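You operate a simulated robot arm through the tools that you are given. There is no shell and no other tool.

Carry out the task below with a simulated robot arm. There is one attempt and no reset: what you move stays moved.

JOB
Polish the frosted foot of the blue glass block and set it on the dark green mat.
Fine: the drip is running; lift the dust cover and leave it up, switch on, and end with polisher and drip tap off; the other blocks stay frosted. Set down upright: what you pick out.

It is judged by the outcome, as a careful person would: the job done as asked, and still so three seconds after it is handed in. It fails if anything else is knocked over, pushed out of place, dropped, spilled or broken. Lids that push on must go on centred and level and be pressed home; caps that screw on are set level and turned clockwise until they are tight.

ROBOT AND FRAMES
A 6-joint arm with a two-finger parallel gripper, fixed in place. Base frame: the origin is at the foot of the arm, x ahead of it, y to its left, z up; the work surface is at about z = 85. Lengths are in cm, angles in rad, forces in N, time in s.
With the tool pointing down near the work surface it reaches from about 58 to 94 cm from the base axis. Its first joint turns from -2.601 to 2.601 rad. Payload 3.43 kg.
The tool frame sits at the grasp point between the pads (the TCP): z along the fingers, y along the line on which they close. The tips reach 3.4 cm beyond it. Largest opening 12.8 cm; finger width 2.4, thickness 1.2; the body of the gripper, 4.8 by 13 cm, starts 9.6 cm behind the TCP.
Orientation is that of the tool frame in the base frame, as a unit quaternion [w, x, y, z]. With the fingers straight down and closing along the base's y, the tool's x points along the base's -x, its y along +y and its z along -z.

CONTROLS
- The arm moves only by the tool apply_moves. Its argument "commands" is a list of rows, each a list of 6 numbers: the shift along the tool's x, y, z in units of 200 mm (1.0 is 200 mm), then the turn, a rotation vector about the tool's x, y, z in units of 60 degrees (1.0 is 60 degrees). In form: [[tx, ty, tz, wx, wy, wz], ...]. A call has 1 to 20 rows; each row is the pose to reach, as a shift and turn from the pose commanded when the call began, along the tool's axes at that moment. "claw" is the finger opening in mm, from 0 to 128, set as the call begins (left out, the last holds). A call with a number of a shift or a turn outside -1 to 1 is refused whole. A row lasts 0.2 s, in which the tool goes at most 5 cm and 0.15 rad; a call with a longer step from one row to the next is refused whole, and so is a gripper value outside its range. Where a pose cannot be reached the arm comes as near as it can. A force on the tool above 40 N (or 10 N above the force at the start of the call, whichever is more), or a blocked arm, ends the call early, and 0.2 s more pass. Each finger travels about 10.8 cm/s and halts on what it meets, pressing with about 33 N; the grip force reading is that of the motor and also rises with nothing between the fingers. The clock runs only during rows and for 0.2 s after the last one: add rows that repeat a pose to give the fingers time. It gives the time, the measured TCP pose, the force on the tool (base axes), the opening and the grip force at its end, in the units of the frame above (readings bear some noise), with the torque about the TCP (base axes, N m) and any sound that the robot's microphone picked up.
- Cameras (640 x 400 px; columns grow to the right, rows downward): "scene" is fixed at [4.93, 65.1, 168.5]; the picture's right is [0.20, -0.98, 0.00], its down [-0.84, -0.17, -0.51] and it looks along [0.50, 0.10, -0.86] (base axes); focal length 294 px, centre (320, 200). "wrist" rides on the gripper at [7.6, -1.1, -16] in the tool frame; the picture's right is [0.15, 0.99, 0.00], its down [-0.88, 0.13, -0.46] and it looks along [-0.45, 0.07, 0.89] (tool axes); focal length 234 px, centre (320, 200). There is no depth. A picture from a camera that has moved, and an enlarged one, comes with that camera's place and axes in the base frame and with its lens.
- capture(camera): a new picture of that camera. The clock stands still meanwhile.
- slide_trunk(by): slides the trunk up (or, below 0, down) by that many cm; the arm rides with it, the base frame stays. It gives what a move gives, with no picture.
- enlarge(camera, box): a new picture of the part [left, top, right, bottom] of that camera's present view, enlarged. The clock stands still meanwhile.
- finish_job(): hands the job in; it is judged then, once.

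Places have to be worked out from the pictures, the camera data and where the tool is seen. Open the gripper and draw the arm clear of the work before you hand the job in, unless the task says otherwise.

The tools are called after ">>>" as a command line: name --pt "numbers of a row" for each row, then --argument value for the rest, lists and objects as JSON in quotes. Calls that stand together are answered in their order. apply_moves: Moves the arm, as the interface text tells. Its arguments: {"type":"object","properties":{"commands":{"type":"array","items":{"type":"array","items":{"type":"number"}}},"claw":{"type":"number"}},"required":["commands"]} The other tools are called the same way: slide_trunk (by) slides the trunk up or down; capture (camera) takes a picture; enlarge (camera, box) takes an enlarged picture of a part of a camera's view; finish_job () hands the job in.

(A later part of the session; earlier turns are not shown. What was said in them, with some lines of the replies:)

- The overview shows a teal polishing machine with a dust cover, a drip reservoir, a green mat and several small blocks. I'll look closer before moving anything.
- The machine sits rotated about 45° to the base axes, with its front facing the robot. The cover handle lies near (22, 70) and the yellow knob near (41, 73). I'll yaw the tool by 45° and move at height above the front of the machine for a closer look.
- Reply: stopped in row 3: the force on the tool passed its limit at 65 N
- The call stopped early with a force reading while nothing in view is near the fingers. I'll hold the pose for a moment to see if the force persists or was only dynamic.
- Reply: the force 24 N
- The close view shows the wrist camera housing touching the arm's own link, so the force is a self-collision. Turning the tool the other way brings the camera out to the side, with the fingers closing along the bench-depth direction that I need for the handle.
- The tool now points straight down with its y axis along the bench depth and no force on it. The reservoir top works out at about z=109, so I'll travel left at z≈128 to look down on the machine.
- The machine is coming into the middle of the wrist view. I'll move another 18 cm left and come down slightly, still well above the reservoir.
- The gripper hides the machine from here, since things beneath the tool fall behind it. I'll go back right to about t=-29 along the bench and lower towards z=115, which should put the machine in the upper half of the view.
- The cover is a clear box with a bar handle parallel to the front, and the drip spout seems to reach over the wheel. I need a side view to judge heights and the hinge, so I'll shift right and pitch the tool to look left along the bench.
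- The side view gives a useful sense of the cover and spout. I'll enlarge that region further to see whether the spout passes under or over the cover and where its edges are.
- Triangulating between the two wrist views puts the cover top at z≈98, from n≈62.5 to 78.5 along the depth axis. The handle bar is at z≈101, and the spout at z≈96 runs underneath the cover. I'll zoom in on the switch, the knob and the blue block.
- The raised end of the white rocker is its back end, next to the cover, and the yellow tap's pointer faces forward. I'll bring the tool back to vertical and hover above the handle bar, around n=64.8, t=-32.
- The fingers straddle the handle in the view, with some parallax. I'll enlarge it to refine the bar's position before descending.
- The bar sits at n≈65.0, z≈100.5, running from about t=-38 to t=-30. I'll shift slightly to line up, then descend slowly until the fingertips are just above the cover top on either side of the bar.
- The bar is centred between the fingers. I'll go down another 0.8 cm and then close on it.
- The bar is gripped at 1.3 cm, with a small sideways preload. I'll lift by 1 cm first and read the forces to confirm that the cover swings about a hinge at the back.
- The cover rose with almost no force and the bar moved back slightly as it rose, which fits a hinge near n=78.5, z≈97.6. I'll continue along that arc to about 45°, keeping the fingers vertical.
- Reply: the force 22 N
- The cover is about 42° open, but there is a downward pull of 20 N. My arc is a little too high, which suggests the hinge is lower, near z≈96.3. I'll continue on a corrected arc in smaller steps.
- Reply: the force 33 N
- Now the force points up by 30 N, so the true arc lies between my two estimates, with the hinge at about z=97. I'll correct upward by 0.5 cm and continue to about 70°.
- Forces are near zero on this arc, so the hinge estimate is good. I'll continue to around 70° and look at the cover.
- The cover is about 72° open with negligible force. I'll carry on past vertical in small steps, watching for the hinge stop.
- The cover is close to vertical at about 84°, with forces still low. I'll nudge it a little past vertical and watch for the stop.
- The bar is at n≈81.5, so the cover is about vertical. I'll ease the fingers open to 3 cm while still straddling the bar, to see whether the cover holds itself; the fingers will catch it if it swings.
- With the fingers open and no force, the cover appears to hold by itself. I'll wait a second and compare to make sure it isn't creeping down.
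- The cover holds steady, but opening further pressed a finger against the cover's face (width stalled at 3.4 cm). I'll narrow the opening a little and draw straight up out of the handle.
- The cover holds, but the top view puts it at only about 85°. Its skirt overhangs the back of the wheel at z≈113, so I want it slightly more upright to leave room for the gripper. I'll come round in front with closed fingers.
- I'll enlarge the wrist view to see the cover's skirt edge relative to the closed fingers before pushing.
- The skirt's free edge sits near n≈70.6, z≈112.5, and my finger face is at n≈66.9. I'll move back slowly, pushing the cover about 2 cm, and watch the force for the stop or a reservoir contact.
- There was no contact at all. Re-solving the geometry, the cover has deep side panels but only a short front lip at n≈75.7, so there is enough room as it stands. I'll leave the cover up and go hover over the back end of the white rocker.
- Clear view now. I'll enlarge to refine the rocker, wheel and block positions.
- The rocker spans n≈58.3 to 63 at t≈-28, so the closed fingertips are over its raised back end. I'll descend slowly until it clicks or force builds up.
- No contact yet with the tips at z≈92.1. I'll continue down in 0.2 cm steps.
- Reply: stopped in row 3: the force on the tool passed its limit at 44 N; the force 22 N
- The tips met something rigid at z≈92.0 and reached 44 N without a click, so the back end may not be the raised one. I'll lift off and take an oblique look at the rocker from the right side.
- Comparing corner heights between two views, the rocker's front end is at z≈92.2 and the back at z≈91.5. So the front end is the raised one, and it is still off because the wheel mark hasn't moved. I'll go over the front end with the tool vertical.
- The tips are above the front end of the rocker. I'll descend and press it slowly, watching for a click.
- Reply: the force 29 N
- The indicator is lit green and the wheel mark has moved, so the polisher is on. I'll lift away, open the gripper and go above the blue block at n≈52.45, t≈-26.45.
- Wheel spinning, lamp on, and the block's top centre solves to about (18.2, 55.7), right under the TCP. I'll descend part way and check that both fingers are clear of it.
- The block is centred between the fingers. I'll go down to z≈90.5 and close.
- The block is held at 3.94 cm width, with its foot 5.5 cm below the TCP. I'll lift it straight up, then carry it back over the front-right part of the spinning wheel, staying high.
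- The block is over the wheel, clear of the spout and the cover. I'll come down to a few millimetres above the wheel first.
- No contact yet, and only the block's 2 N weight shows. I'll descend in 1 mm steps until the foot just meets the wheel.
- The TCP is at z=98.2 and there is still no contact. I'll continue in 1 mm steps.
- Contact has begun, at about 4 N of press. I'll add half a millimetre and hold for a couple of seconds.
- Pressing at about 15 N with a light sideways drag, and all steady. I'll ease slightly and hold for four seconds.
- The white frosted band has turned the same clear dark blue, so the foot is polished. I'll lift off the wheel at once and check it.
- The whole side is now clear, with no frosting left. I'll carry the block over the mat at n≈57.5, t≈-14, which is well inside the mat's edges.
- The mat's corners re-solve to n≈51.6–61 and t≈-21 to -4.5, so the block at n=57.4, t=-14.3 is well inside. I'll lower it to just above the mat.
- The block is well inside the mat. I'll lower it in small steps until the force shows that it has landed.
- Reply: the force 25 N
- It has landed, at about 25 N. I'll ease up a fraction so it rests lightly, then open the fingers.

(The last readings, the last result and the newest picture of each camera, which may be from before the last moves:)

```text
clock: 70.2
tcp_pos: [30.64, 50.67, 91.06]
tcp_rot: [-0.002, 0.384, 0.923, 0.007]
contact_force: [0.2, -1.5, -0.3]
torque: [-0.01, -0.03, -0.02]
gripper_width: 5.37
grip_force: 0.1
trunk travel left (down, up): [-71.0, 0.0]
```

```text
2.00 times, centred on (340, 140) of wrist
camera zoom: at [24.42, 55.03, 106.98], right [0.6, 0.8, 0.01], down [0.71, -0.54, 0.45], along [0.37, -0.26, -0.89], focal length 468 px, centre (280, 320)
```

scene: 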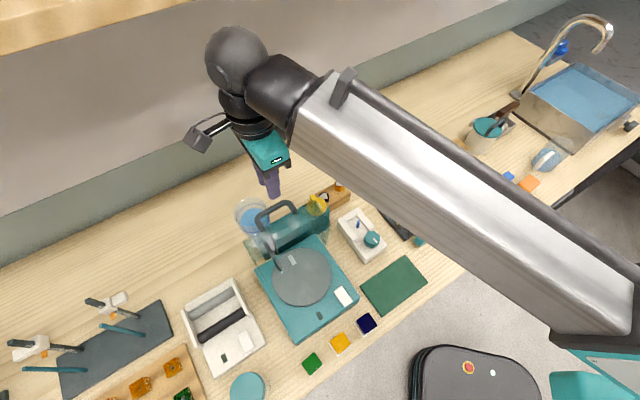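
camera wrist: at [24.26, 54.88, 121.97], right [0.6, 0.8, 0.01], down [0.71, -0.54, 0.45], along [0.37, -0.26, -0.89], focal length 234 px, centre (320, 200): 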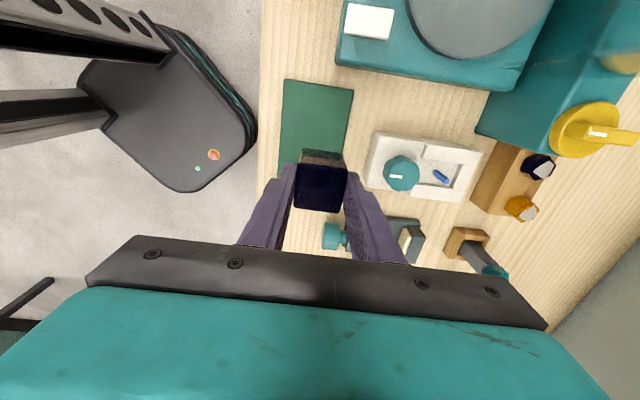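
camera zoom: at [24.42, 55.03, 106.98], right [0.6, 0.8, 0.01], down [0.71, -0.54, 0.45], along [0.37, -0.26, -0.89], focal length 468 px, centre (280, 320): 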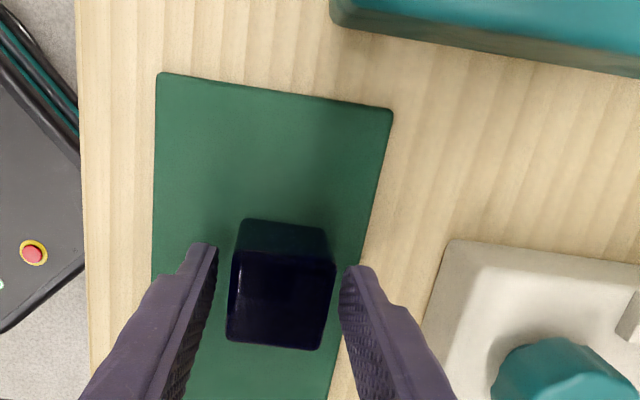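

The block is standing free on the mat. I'll raise the gripper straight up before doing anything else.

>>> apply_moves --pt "0 0 -0.04 0 0 0" --pt "0 0 -0.12 0 0 0" --pt "0 0 -0.25 0 0 0" --pt "0 0 -0.4 0 0 0" --pt "0 0 -0.55 0 0 0" --pt "0 0 -0.65 0 0 0" --pt "0 0 -0.65 0 0 0"

>>> capture --camera "wrist"

>>> enlarge --camera "scene" --box '[290, 200, 470, 340]'

```text
clock: 71.8
tcp_pos: [30.62, 50.67, 104.03]
tcp_rot: [-0.001, 0.383, 0.924, 0.007]
contact_force: [0.0, -0.5, -0.5]
torque: [-0.03, 0.0, -0.01]
gripper_width: 5.41
grip_force: 0.0
trunk travel left (down, up): [-71.0, 0.0]
```

```text
taken
camera wrist: at [24.35, 54.95, 119.96], right [0.6, 0.8, 0.01], down [0.71, -0.54, 0.45], along [0.37, -0.26, -0.89], focal length 234 px, centre (320, 200)
```

wrist: 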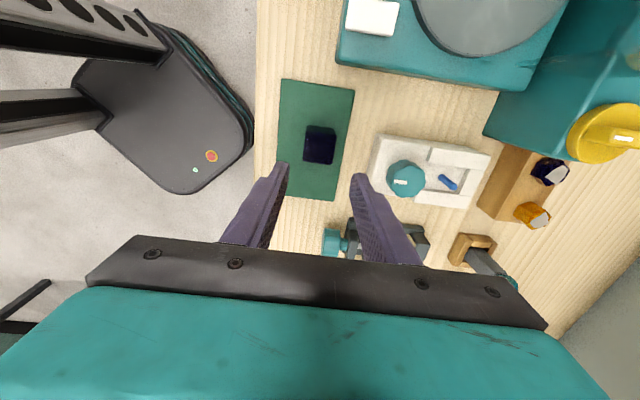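

```text
2.86 times, centred on (380, 270) of scene
camera zoom: at [4.93, 65.1, 168.5], right [0.2, -0.98, 0.0], down [-0.84, -0.17, -0.51], along [0.5, 0.1, -0.86], focal length 840 px, centre (149, 0)
```

zoom: 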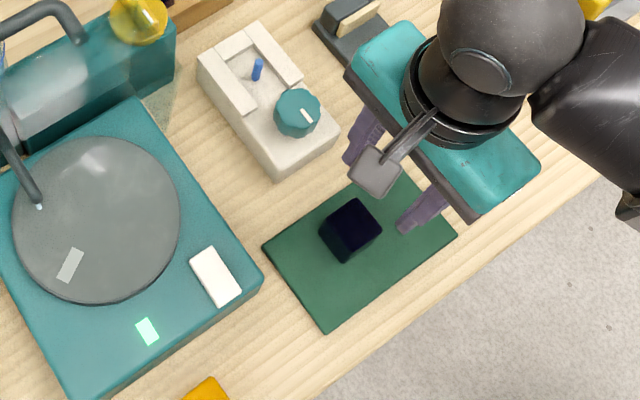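

The block stands upright on the mat. Next I'll switch the polisher off by pressing the rocker's back end, so I'll close the fingers and go above n≈62.2, t≈-27.9.

>>> apply_moves --pt "0.08 0.03 0 0 0 0" --pt "0.22 0.08 0 0 0 0" --pt "0.36 0.13 0 0 0 0" --pt "0.5 0.18 0 0 0 0" --pt "0.62 0.22 0.02 0 0 0" --pt "0.686 0.236 0.08 0 0 0" --pt "0.686 0.236 0.15 0 0 0" --pt "0.686 0.236 0.15 0 0 0" --claw 0

>>> enlarge --camera "wrist" --box '[240, 60, 440, 200]'

```text
clock: 73.6
tcp_pos: [24.13, 63.8, 101.27]
tcp_rot: [-0.001, 0.383, 0.924, 0.008]
contact_force: [0.0, 0.9, 0.3]
torque: [0.05, -0.03, -0.02]
gripper_width: 0.0
grip_force: 32.9
trunk travel left (down, up): [-71.0, 0.0]
```

```text
2.86 times, centred on (340, 130) of wrist
camera zoom: at [17.95, 67.92, 117.14], right [0.6, 0.8, 0.01], down [0.71, -0.54, 0.45], along [0.37, -0.26, -0.89], focal length 669 px, centre (263, 400)
```

zoom: 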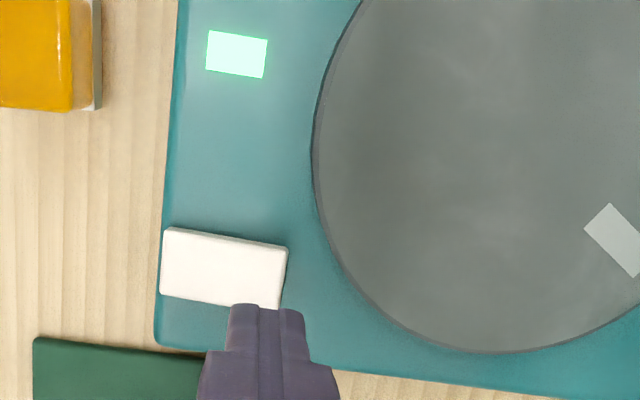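

The fingertips are above the back end. I'll press down slowly.

>>> apply_moves --pt "0 0 0.1 0 0 0" --pt "0 0 0.2 0 0 0" --pt "0 0 0.245 0 0 0" --pt "0 0 0.26 0 0 0" --pt "0 0 0.2725 0 0 0" --pt "0 0 0.285 0 0 0" --pt "0 0 0.2975 0 0 0" --pt "0 0 0.31 0 0 0"

>>> enlarge --camera "wrist" --box '[240, 20, 480, 200]'

```text
clock: 75.5
tcp_pos: [24.43, 63.77, 95.45]
tcp_rot: [0.0, 0.383, 0.924, 0.011]
contact_force: [-1.1, -5.1, 18.5]
torque: [-0.44, 0.04, 0.0]
gripper_width: 0.0
grip_force: 32.7
trunk travel left (down, up): [-71.0, 0.0]
stopped in row 8: the force on the tool passed its limit at 42 N (the readings are from after the stop); the commanded pose is now the measured one
```

```text
2.22 times, centred on (360, 110) of wrist
camera zoom: at [18.01, 67.94, 111.37], right [0.6, 0.8, 0.02], down [0.71, -0.54, 0.45], along [0.37, -0.25, -0.89], focal length 520 px, centre (231, 400)
```

zoom: 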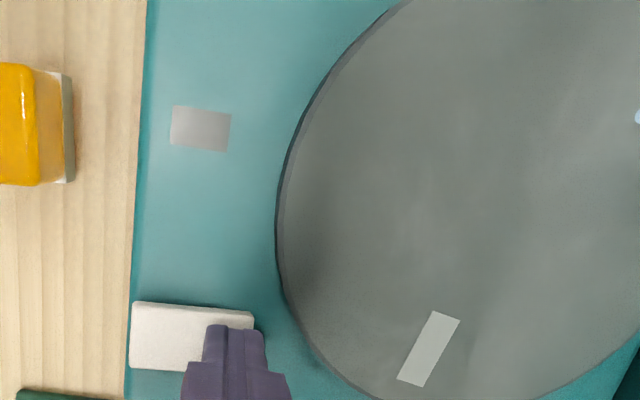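

The lamp went dark, so the polisher is off. I'll lift away and move around the right of the raised cover for a good look at the yellow tap.

>>> apply_moves --pt "0 0 -0.1 0 0 0" --pt "0 0 -0.3 0 0 0" --pt "0 0 -0.5 0 0 0" --pt "-0.1 0 -0.7 0 0 0" --pt "-0.25 0 -0.85 0 0 0" --pt "-0.42 0 -0.95 0 0 0" --pt "-0.6 0 -1.0 0 0 0" --pt "-0.75 0.0 -1.0 0 0 0" --pt "-0.8 0 -1.0 0 0 0" --pt "-0.8 0 -1.0 0 0 0"

>>> enlarge --camera "scene" --box '[230, 200, 390, 340]'

>>> enlarge --camera "wrist" --box '[320, 0, 640, 200]'

```text
clock: 77.7
tcp_pos: [35.64, 52.32, 115.07]
tcp_rot: [0.0, 0.384, 0.923, 0.01]
contact_force: [-0.1, -0.7, 0.1]
torque: [0.02, -0.01, -0.01]
gripper_width: 0.0
grip_force: 33.0
trunk travel left (down, up): [-71.0, 0.0]
```

```text
2.86 times, centred on (310, 270) of scene
camera zoom: at [4.93, 65.1, 168.5], right [0.2, -0.98, 0.0], down [-0.84, -0.17, -0.51], along [0.5, 0.1, -0.86], focal length 840 px, centre (349, 0)
```

zoom: 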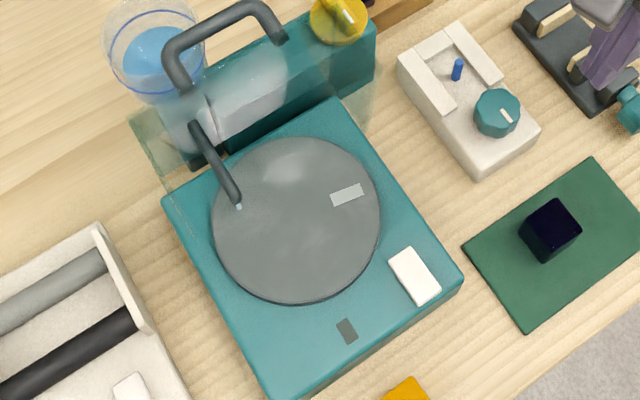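

```text
2.00 times, centred on (480, 100) of wrist
camera zoom: at [29.31, 56.45, 130.97], right [0.6, 0.8, 0.02], down [0.71, -0.54, 0.45], along [0.37, -0.26, -0.89], focal length 468 px, centre (0, 400)
```

zoom: 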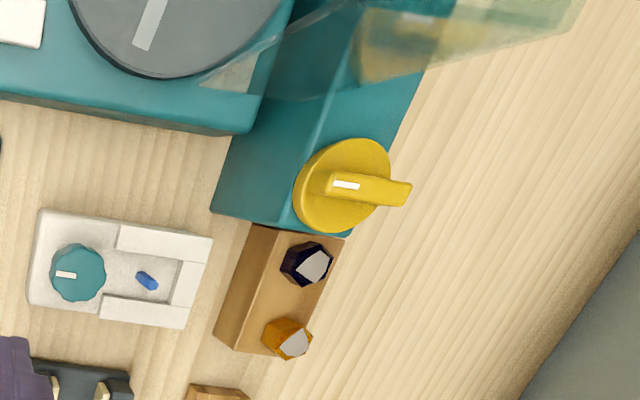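

The polisher lamp is off and the block is standing on the mat. The tap's bar grip points along the depth direction, so I need the fingers to close left–right. I'll yaw the tool so that the camera swings outward, away from the arm.

>>> apply_moves --pt "0 0 0 0 0 0.13" --pt "0 0 0 0 0 0.26" --pt "0 0 0 0 0 0.39" --pt "0 0 0 0 0 0.52" --pt "0 0 0 0 0 0.65" --pt "0 0 0 0 0 0.78" --pt "0 0 0 0 0 0.9" --pt "0 0 0 0 0 1.0" --pt "0 0 0 0 0 1.0"

>>> apply_moves --pt "0 0 0 0 0 0.12" --pt "0 0 0 0 0 0.25" --pt "0 0 0 0 0 0.38" --pt "0 0 0 0 0 0.5" --pt "0 0 0 0 0 0.5" --claw 50

>>> capture --camera "wrist"

>>> capture --camera "scene"

```text
clock: 79.7
tcp_pos: [35.58, 52.33, 115.1]
tcp_rot: [-0.006, 0.794, 0.608, 0.007]
contact_force: [-0.4, 0.2, -0.1]
torque: [-0.01, 0.03, 0.05]
gripper_width: 0.01
grip_force: 32.7
trunk travel left (down, up): [-71.0, 0.0]
```

```text
clock: 80.9
tcp_pos: [37.47, 51.06, 115.06]
tcp_rot: [-0.007, 0.844, 0.536, 0.007]
contact_force: [-0.3, 0.0, 0.0]
torque: [0.01, 0.0, -0.03]
gripper_width: 5.01
grip_force: 0.1
out of reach, approached as far as the arm can: row 2, 3, 4, 5
trunk travel left (down, up): [-71.0, 0.0]
```

```text
taken
camera wrist: at [39.63, 57.9, 131.08], right [0.96, -0.29, 0.0], down [-0.26, -0.86, 0.44], along [-0.13, -0.42, -0.9], focal length 234 px, centre (320, 200)
```

wrist: 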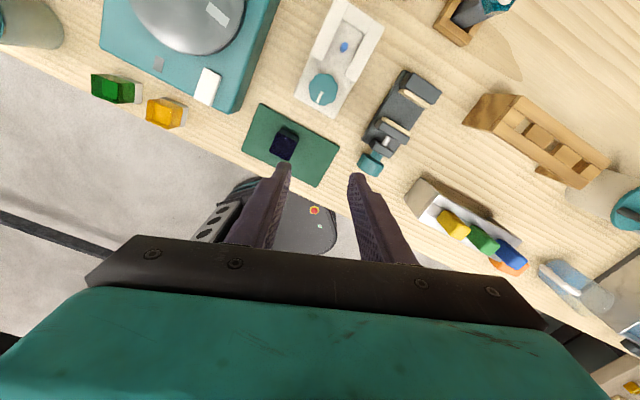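

```text
taken
```

scene: 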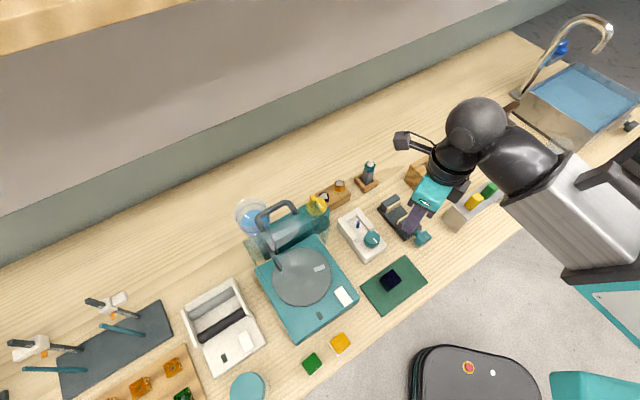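

The wrist reached its joint limit about 20° short, so gripping the bar squarely isn't practical. Instead I'll use closed fingers, tilted in from the right, to push the bar's ends. That also keeps the gripper body away from the raised cover. First I'll turn the wrist back.

>>> apply_moves --pt "0 0 0 0 0 -0.12" --pt "0 0 0 0 0 -0.25" --pt "0 0 0 0 0 -0.38" --pt "0 0 0 0 0 -0.5" --pt "0 0 0 0 0 -0.62" --pt "0 0 0 0 0 -0.75" --pt "0 0 0 0 0 -0.88" --pt "0 0 0 0 0 -1.0" --pt "0 0 0 0 0 -1.0" --claw 0

>>> apply_moves --pt "0 0 0 0 0 -0.12" --pt "0 0 0 0 0 -0.25" --pt "0 0 0 0 0 -0.38" --pt "0 0 0 0 0 -0.5" --pt "0 0 0 0 0 -0.5"

>>> capture --camera "wrist"

>>> enlarge --camera "scene" --box '[230, 190, 390, 330]'

```text
clock: 82.9
tcp_pos: [37.7, 51.02, 115.18]
tcp_rot: [-0.003, 0.461, 0.887, 0.009]
contact_force: [0.3, 0.4, 0.3]
torque: [0.02, 0.0, 0.0]
gripper_width: 0.0
grip_force: 33.3
trunk travel left (down, up): [-71.0, 0.0]
```

```text
clock: 84.1
tcp_pos: [37.45, 51.03, 115.04]
tcp_rot: [0.0, 0.217, 0.976, 0.009]
contact_force: [0.3, 0.0, 0.2]
torque: [-0.03, 0.01, 0.01]
gripper_width: 0.0
grip_force: 33.2
trunk travel left (down, up): [-71.0, 0.0]
```

```text
taken
camera wrist: at [30.06, 52.76, 130.96], right [0.28, 0.96, 0.02], down [0.85, -0.26, 0.45], along [0.44, -0.11, -0.89], focal length 234 px, centre (320, 200)
```

wrist: 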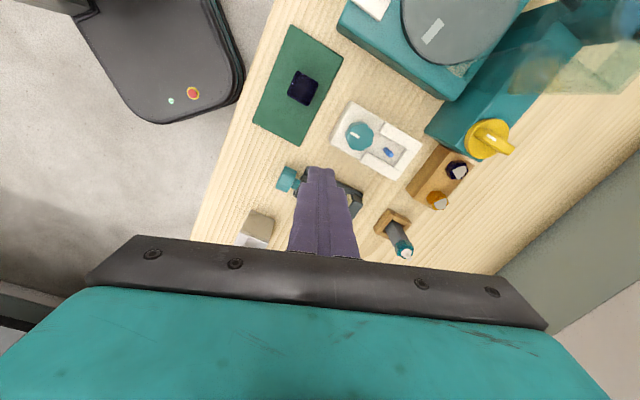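

```text
2.86 times, centred on (310, 260) of scene
camera zoom: at [4.93, 65.1, 168.5], right [0.2, -0.98, 0.0], down [-0.84, -0.17, -0.51], along [0.5, 0.1, -0.86], focal length 840 px, centre (349, 29)
```

zoom: 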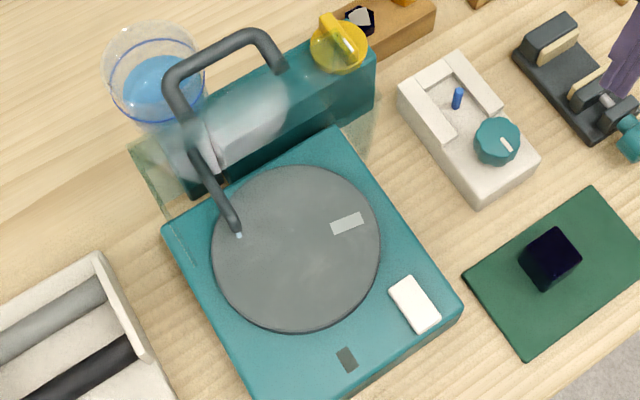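

The wheel mark is in the same place as before, so the wheel has stopped. The tap bar runs from n≈80.8 to 86 at t≈-21 with its top at z≈100.2. I'll move to a hover near it, yawing back to the working orientation on the way.

>>> apply_moves --pt "-0.001 0.1 0.02 0 0 0.04" --pt "-0.002 0.25 0.04 0 0 0.09" --pt "-0.003 0.42 0.06 0 0 0.14" --pt "-0.005 0.58 0.09 0 0 0.2" --pt "-0.006 0.74 0.11 0 0 0.25" --pt "-0.007 0.89 0.13 0 0 0.3" --pt "-0.008 0.988 0.15 0 0 0.333" --pt "-0.008 0.988 0.15 0 0 0.333"

>>> capture --camera "wrist"

```text
clock: 85.9
tcp_pos: [46.15, 68.86, 112.57]
tcp_rot: [-0.002, 0.384, 0.923, 0.011]
contact_force: [-0.6, 0.5, 0.4]
torque: [0.01, 0.01, 0.0]
gripper_width: 0.0
grip_force: 32.9
trunk travel left (down, up): [-71.0, 0.0]
```

```text
taken
camera wrist: at [39.92, 73.0, 128.51], right [0.6, 0.8, 0.02], down [0.71, -0.54, 0.45], along [0.37, -0.25, -0.89], focal length 234 px, centre (320, 200)
```

wrist: 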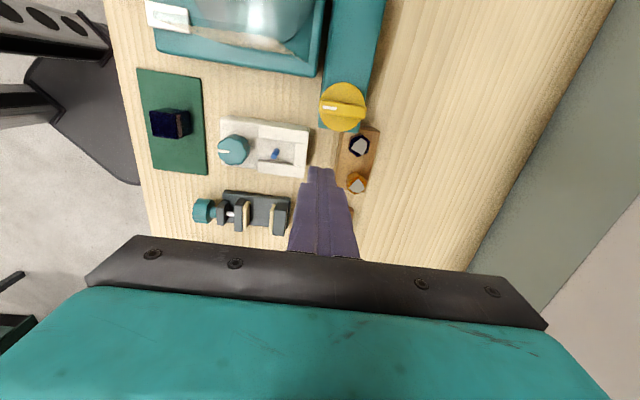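

The tap is in clear view now. I'll enlarge it for an accurate position.

>>> enlarge --camera "wrist" --box '[290, 70, 402, 140]'

```text
5.71 times, centred on (346, 105) of wrist
camera zoom: at [39.92, 73.0, 128.51], right [0.6, 0.8, 0.02], down [0.71, -0.54, 0.45], along [0.37, -0.25, -0.89], focal length 1338 px, centre (171, 743)
```

zoom: 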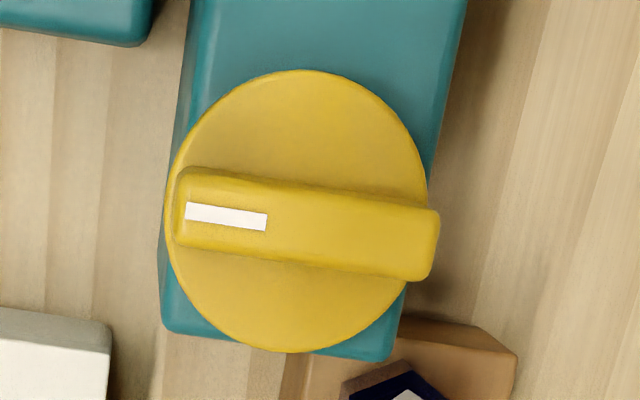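

The bar's centre is at n=83.5, t=-21.0, and its pointer end is at n≈80.9. I'll tilt the tool 25° so the body leans right, then lower the closed tips to z≈98.8, about 2 cm to the right of the pointer end.

>>> apply_moves --pt "0 0 0 0 0.1 0" --pt "0 0 0 0 0.21 0" --pt "0 0 0 0 0.32 0" --pt "0 0.005 0.05 0 0.4167 0" --pt "0 0.005 0.18 0 0.4167 0" --pt "0 0.005 0.32 0 0.4167 0" --pt "0 0.005 0.45 0 0.4167 0" --pt "0 0.005 0.53 0 0.4167 0" --pt "0 0.005 0.53 0 0.4167 0"

>>> capture --camera "wrist"

>>> enlarge --camera "scene" --box '[230, 150, 430, 290]'

```text
clock: 87.9
tcp_pos: [46.19, 69.17, 102.03]
tcp_rot: [-0.202, 0.372, 0.901, 0.092]
contact_force: [-0.4, -0.7, -0.2]
torque: [0.02, 0.01, 0.05]
gripper_width: 0.0
grip_force: 32.9
trunk travel left (down, up): [-71.0, 0.0]
```

```text
taken
camera wrist: at [45.17, 67.97, 119.63], right [0.61, 0.79, 0.08], down [0.79, -0.61, 0.03], along [0.07, 0.04, -1.0], focal length 234 px, centre (320, 200)
```

wrist: 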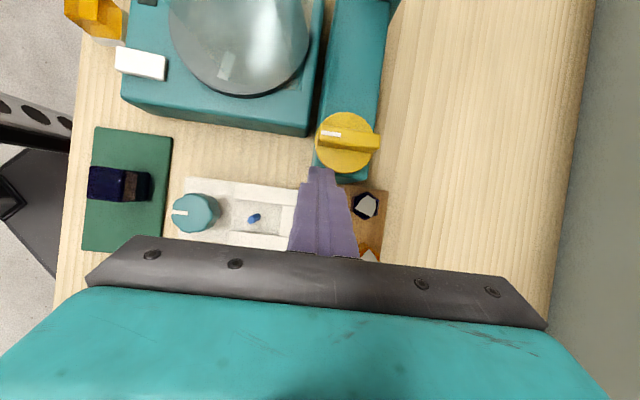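

```text
2.86 times, centred on (330, 220) of scene
camera zoom: at [4.93, 65.1, 168.5], right [0.2, -0.98, 0.0], down [-0.84, -0.17, -0.51], along [0.5, 0.1, -0.86], focal length 840 px, centre (291, 143)
```

zoom: 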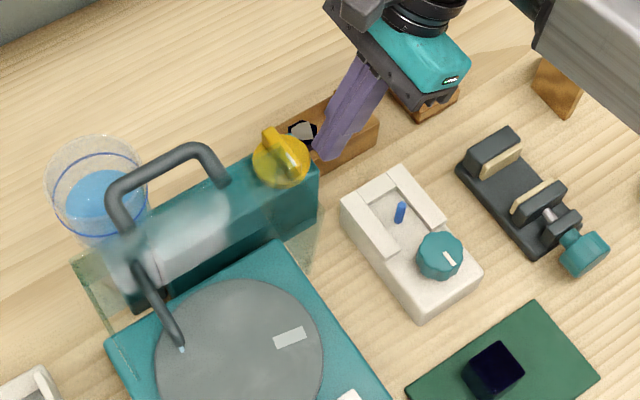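

The tips are level with the bar on its right side. I'll push the pointer end left in small steps, which turns the tap clockwise as seen from above, and watch the force.

>>> apply_moves --pt "0.0362 0.0115 0.0169 0 0 0" --pt "0.068 0.01 0.0317 0 0 0" --pt "0.079 -0.008 0.0368 0 0 0" --pt "0.0901 -0.0245 0.042 0 0 0" --pt "0.105 -0.031 0.049 0 0 0" --pt "0.1205 -0.0375 0.0562 0 0 0" --pt "0.1205 -0.0375 0.0562 0 0 0"

>>> enlarge --camera "wrist" --box '[270, 80, 430, 200]'

>>> enlarge --camera "scene" --box '[250, 180, 350, 280]'

```text
clock: 89.5
tcp_pos: [43.74, 70.64, 101.95]
tcp_rot: [-0.202, 0.372, 0.901, 0.094]
contact_force: [1.3, -3.3, 5.4]
torque: [-0.07, -0.02, -0.05]
gripper_width: 0.01
grip_force: 33.0
trunk travel left (down, up): [-71.0, 0.0]
```

```text
3.33 times, centred on (350, 140) of wrist
camera zoom: at [42.74, 69.33, 119.62], right [0.61, 0.79, 0.08], down [0.79, -0.61, 0.03], along [0.07, 0.05, -1.0], focal length 781 px, centre (220, 400)
```

zoom: 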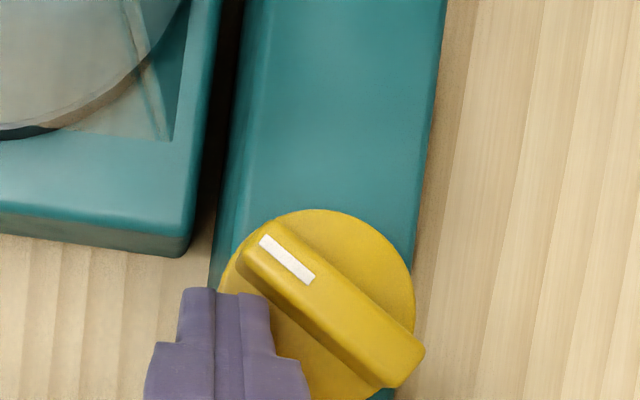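

```text
4.00 times, centred on (300, 230) of scene
camera zoom: at [4.93, 65.1, 168.5], right [0.2, -0.98, 0.0], down [-0.84, -0.17, -0.51], along [0.5, 0.1, -0.86], focal length 1176 px, centre (400, 80)
```

zoom: 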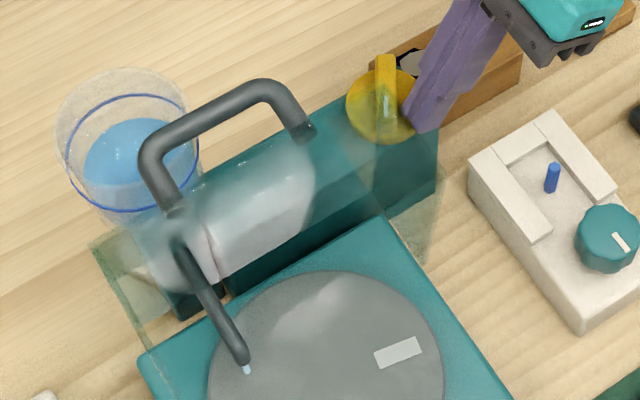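

The tap turned clockwise freely by about 40°, and the drip is still there. I'll keep following the arc.

>>> apply_moves --pt "0.0163 -0.002 0.0076 0 0 0" --pt "0.0326 -0.004 0.0152 0 0 0" --pt "0.049 -0.001 0.0227 0 0 0" --pt "0.0648 0.0015 0.0302 0 0 0" --pt "0.08 0.009 0.0372 0 0 0" --pt "0.0947 0.0165 0.0442 0 0 0" --pt "0.0947 0.0165 0.0442 0 0 0"

>>> enlarge --camera "wrist" --box '[270, 80, 430, 200]'

>>> enlarge --camera "scene" --box '[250, 180, 350, 280]'

```text
clock: 91.1
tcp_pos: [42.66, 72.26, 102.1]
tcp_rot: [-0.202, 0.373, 0.901, 0.094]
contact_force: [0.2, -1.6, 6.6]
torque: [-0.06, 0.03, -0.02]
gripper_width: 0.0
grip_force: 33.3
trunk travel left (down, up): [-71.0, 0.0]
```

```text
3.33 times, centred on (350, 140) of wrist
camera zoom: at [41.59, 70.99, 119.68], right [0.61, 0.79, 0.08], down [0.79, -0.61, 0.03], along [0.07, 0.05, -1.0], focal length 781 px, centre (220, 400)
```

zoom: 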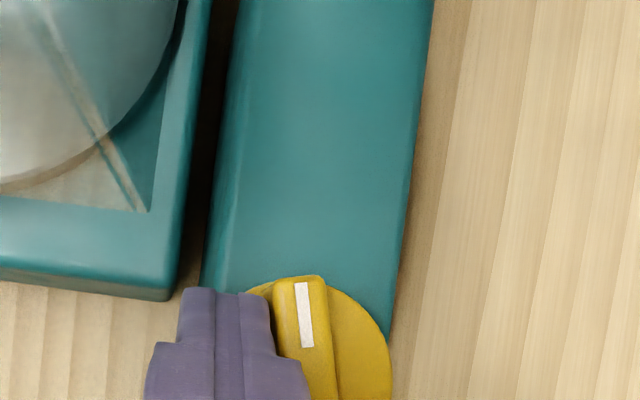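

```text
4.00 times, centred on (300, 230) of scene
camera zoom: at [4.93, 65.1, 168.5], right [0.2, -0.98, 0.0], down [-0.84, -0.17, -0.51], along [0.5, 0.1, -0.86], focal length 1176 px, centre (400, 80)
```

zoom: 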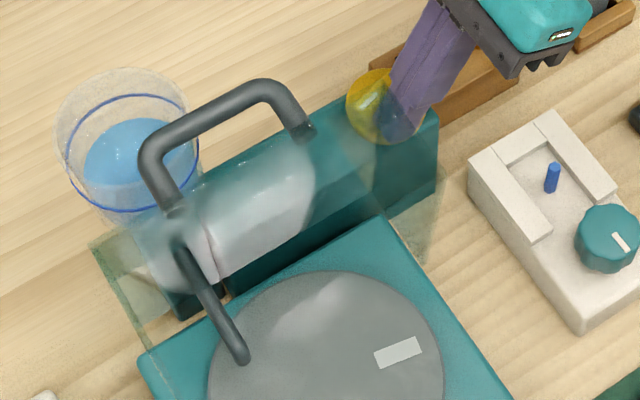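

The light-blue drip at the spout tip has disappeared, but the bar is only about 70° round. I'll push it on towards a full quarter turn or until it meets a stop.

>>> apply_moves --pt "0.0068 0.009 0.0032 0 0 0" --pt "0.0136 0.0175 0.0063 0 0 0" --pt "0.018 0.026 0.0085 0 0 0" --pt "0.0227 0.035 0.0106 0 0 0" --pt "0.025 0.0425 0.0117 0 0 0" --pt "0.0272 0.05 0.0127 0 0 0" --pt "0.0272 0.05 0.0127 0 0 0"

>>> enlarge --camera "wrist" --box '[270, 80, 430, 200]'

>>> enlarge --camera "scene" --box '[250, 180, 350, 280]'

```text
clock: 92.7
tcp_pos: [42.79, 72.9, 102.04]
tcp_rot: [-0.202, 0.372, 0.901, 0.091]
contact_force: [-6.5, -21.0, 3.6]
torque: [-0.71, 0.21, 0.05]
gripper_width: 0.0
grip_force: 33.4
trunk travel left (down, up): [-71.0, 0.0]
```

```text
3.33 times, centred on (350, 140) of wrist
camera zoom: at [41.7, 71.84, 119.69], right [0.6, 0.79, 0.08], down [0.79, -0.61, 0.03], along [0.07, 0.04, -1.0], focal length 781 px, centre (220, 400)
```

zoom: 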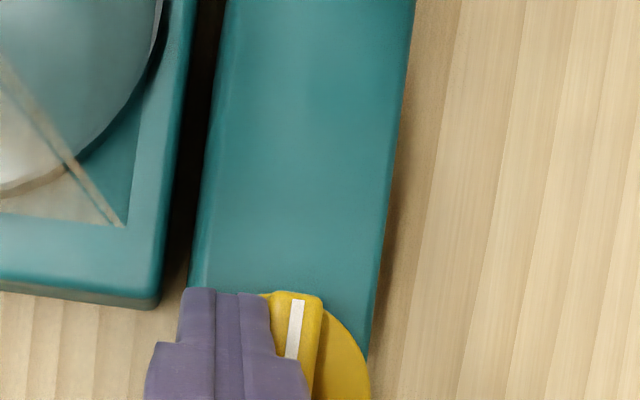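

```text
4.00 times, centred on (300, 230) of scene
camera zoom: at [4.93, 65.1, 168.5], right [0.2, -0.98, 0.0], down [-0.84, -0.17, -0.51], along [0.5, 0.1, -0.86], focal length 1176 px, centre (400, 80)
```

zoom: 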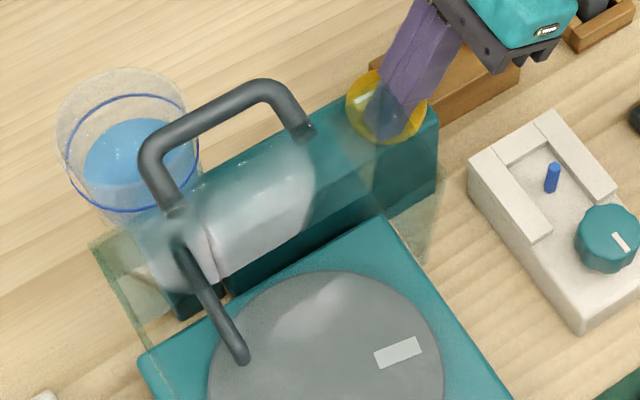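

Resistance of about 22 N with the bar now square across the box shows that the tap has reached its stop, and the spout tip is dry. I'll back off from the bar and withdraw along the finger axis.

>>> apply_moves --pt "0 -0.015 0 0 0 0" --pt "0 -0.03 0 0 0 0" --pt "0 -0.03 -0.05 0 0 0" --pt "0 -0.03 -0.2 0 0 0" --pt "0 -0.03 -0.38 0 0 0" --pt "0 -0.03 -0.56 0 0 0" --pt "0 -0.03 -0.75 0 0 0" --pt "0 -0.03 -0.75 0 0 0"

>>> capture --camera "wrist"

>>> enlarge --camera "scene" --box '[230, 180, 390, 290]'

```text
clock: 94.5
tcp_pos: [46.86, 68.05, 115.67]
tcp_rot: [-0.202, 0.372, 0.901, 0.093]
contact_force: [0.3, 0.7, 0.1]
torque: [0.02, 0.04, -0.01]
gripper_width: 0.0
grip_force: 33.5
trunk travel left (down, up): [-71.0, 0.0]
```

```text
taken
camera wrist: at [45.88, 66.97, 133.24], right [0.61, 0.79, 0.08], down [0.79, -0.61, 0.03], along [0.07, 0.04, -1.0], focal length 234 px, centre (320, 200)
```

wrist: 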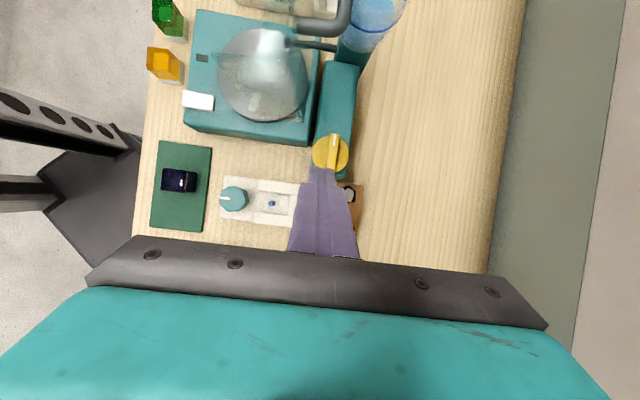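

```text
3.64 times, centred on (310, 235) of scene
camera zoom: at [4.93, 65.1, 168.5], right [0.2, -0.98, 0.0], down [-0.84, -0.17, -0.51], along [0.5, 0.1, -0.86], focal length 1069 px, centre (356, 73)
```

zoom: 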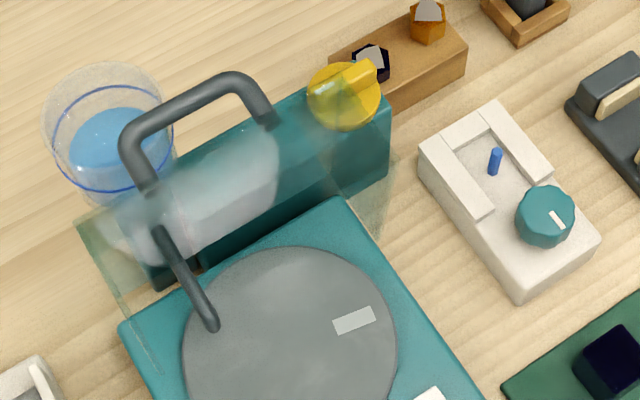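

Tap closed and spout dry. I'll straighten the tool, open the gripper and draw the arm well clear, then do a final inspection.

>>> apply_moves --pt "-0.03 -0.07 -0.1 0 -0.05 0" --pt "-0.06 -0.145 -0.2 0 -0.1 0" --pt "-0.09 -0.22 -0.3 0 -0.16 0" --pt "-0.12 -0.29 -0.4 0 -0.21 0" --pt "-0.15 -0.365 -0.5 0 -0.26 0" --pt "-0.18 -0.435 -0.6 0 -0.31 0" --pt "-0.21 -0.51 -0.7 0 -0.36 0" --pt "-0.241 -0.58 -0.79 0 -0.4167 0" --pt "-0.241 -0.58 -0.79 0 -0.4167 0" --claw 80

>>> capture --camera "scene"

>>> enlarge --camera "scene" --box '[290, 240, 450, 380]'

>>> enlarge --camera "wrist" --box '[200, 0, 520, 200]'

```text
clock: 96.5
tcp_pos: [46.45, 51.95, 127.45]
tcp_rot: [-0.002, 0.383, 0.924, 0.01]
contact_force: [-0.2, 0.0, 0.2]
torque: [-0.02, 0.03, 0.01]
gripper_width: 7.99
grip_force: 0.1
trunk travel left (down, up): [-71.0, 0.0]
```

```text
taken
```

scene: 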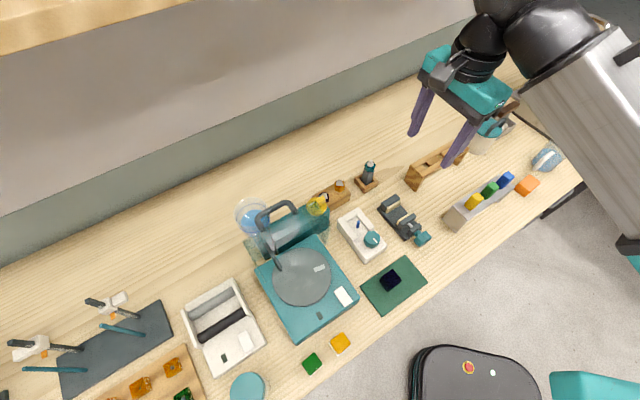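

```text
2.86 times, centred on (370, 310) of scene
camera zoom: at [4.93, 65.1, 168.5], right [0.2, -0.98, 0.0], down [-0.84, -0.17, -0.51], along [0.5, 0.1, -0.86], focal length 840 px, centre (177, -114)
```

zoom: 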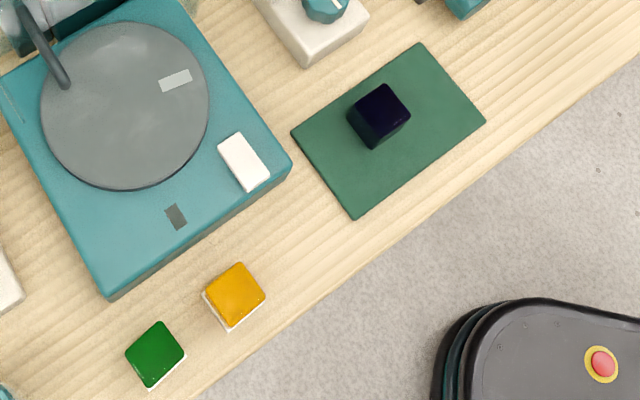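

```text
2.00 times, centred on (360, 100) of wrist
camera zoom: at [40.12, 56.12, 143.4], right [0.6, 0.8, 0.02], down [0.71, -0.54, 0.45], along [0.37, -0.25, -0.89], focal length 468 px, centre (240, 400)
```

zoom: 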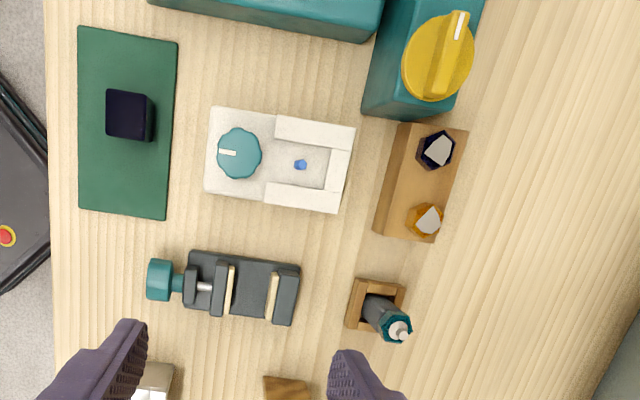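

Everything checks out:
- **Block:** the blue block stands upright on the dark green mat with a clear foot, and the amber and green blocks are untouched and still frosted.
- **Machine:** the cover is up, the lamp is dark and the wheel has stopped. The tap is against its stop and the spout is dry.
- **Arm:** it is clear of the work with the gripper open.

I'm handing the job in.

>>> finish_job

```text
The job is handed in.
```

The job is handed in: the blue glass block's foot is polished, and the block stands upright on the dark green mat. The result of the judging isn't back yet.

- **Polishing:** I held the foot on the wet, spinning wheel for about six seconds. The frosted band is gone from every side I could see, but I had no view of the underside.
- **Dust cover:** It is up at roughly 85° and stayed there on its own when I let go. I didn't push it further because its handle would have come close to the water reservoir.
- **Polisher:** It is switched off. The lamp is dark and the wheel has stopped.
- **Drip tap:** I turned it a quarter turn clockwise until it stopped, and the spout is dry.
- **Other blocks:** The amber and green blocks were not touched and are still frosted.

Early on, the wrist camera briefly bumped the robot's own arm and stopped that move. Nothing on the bench was touched.
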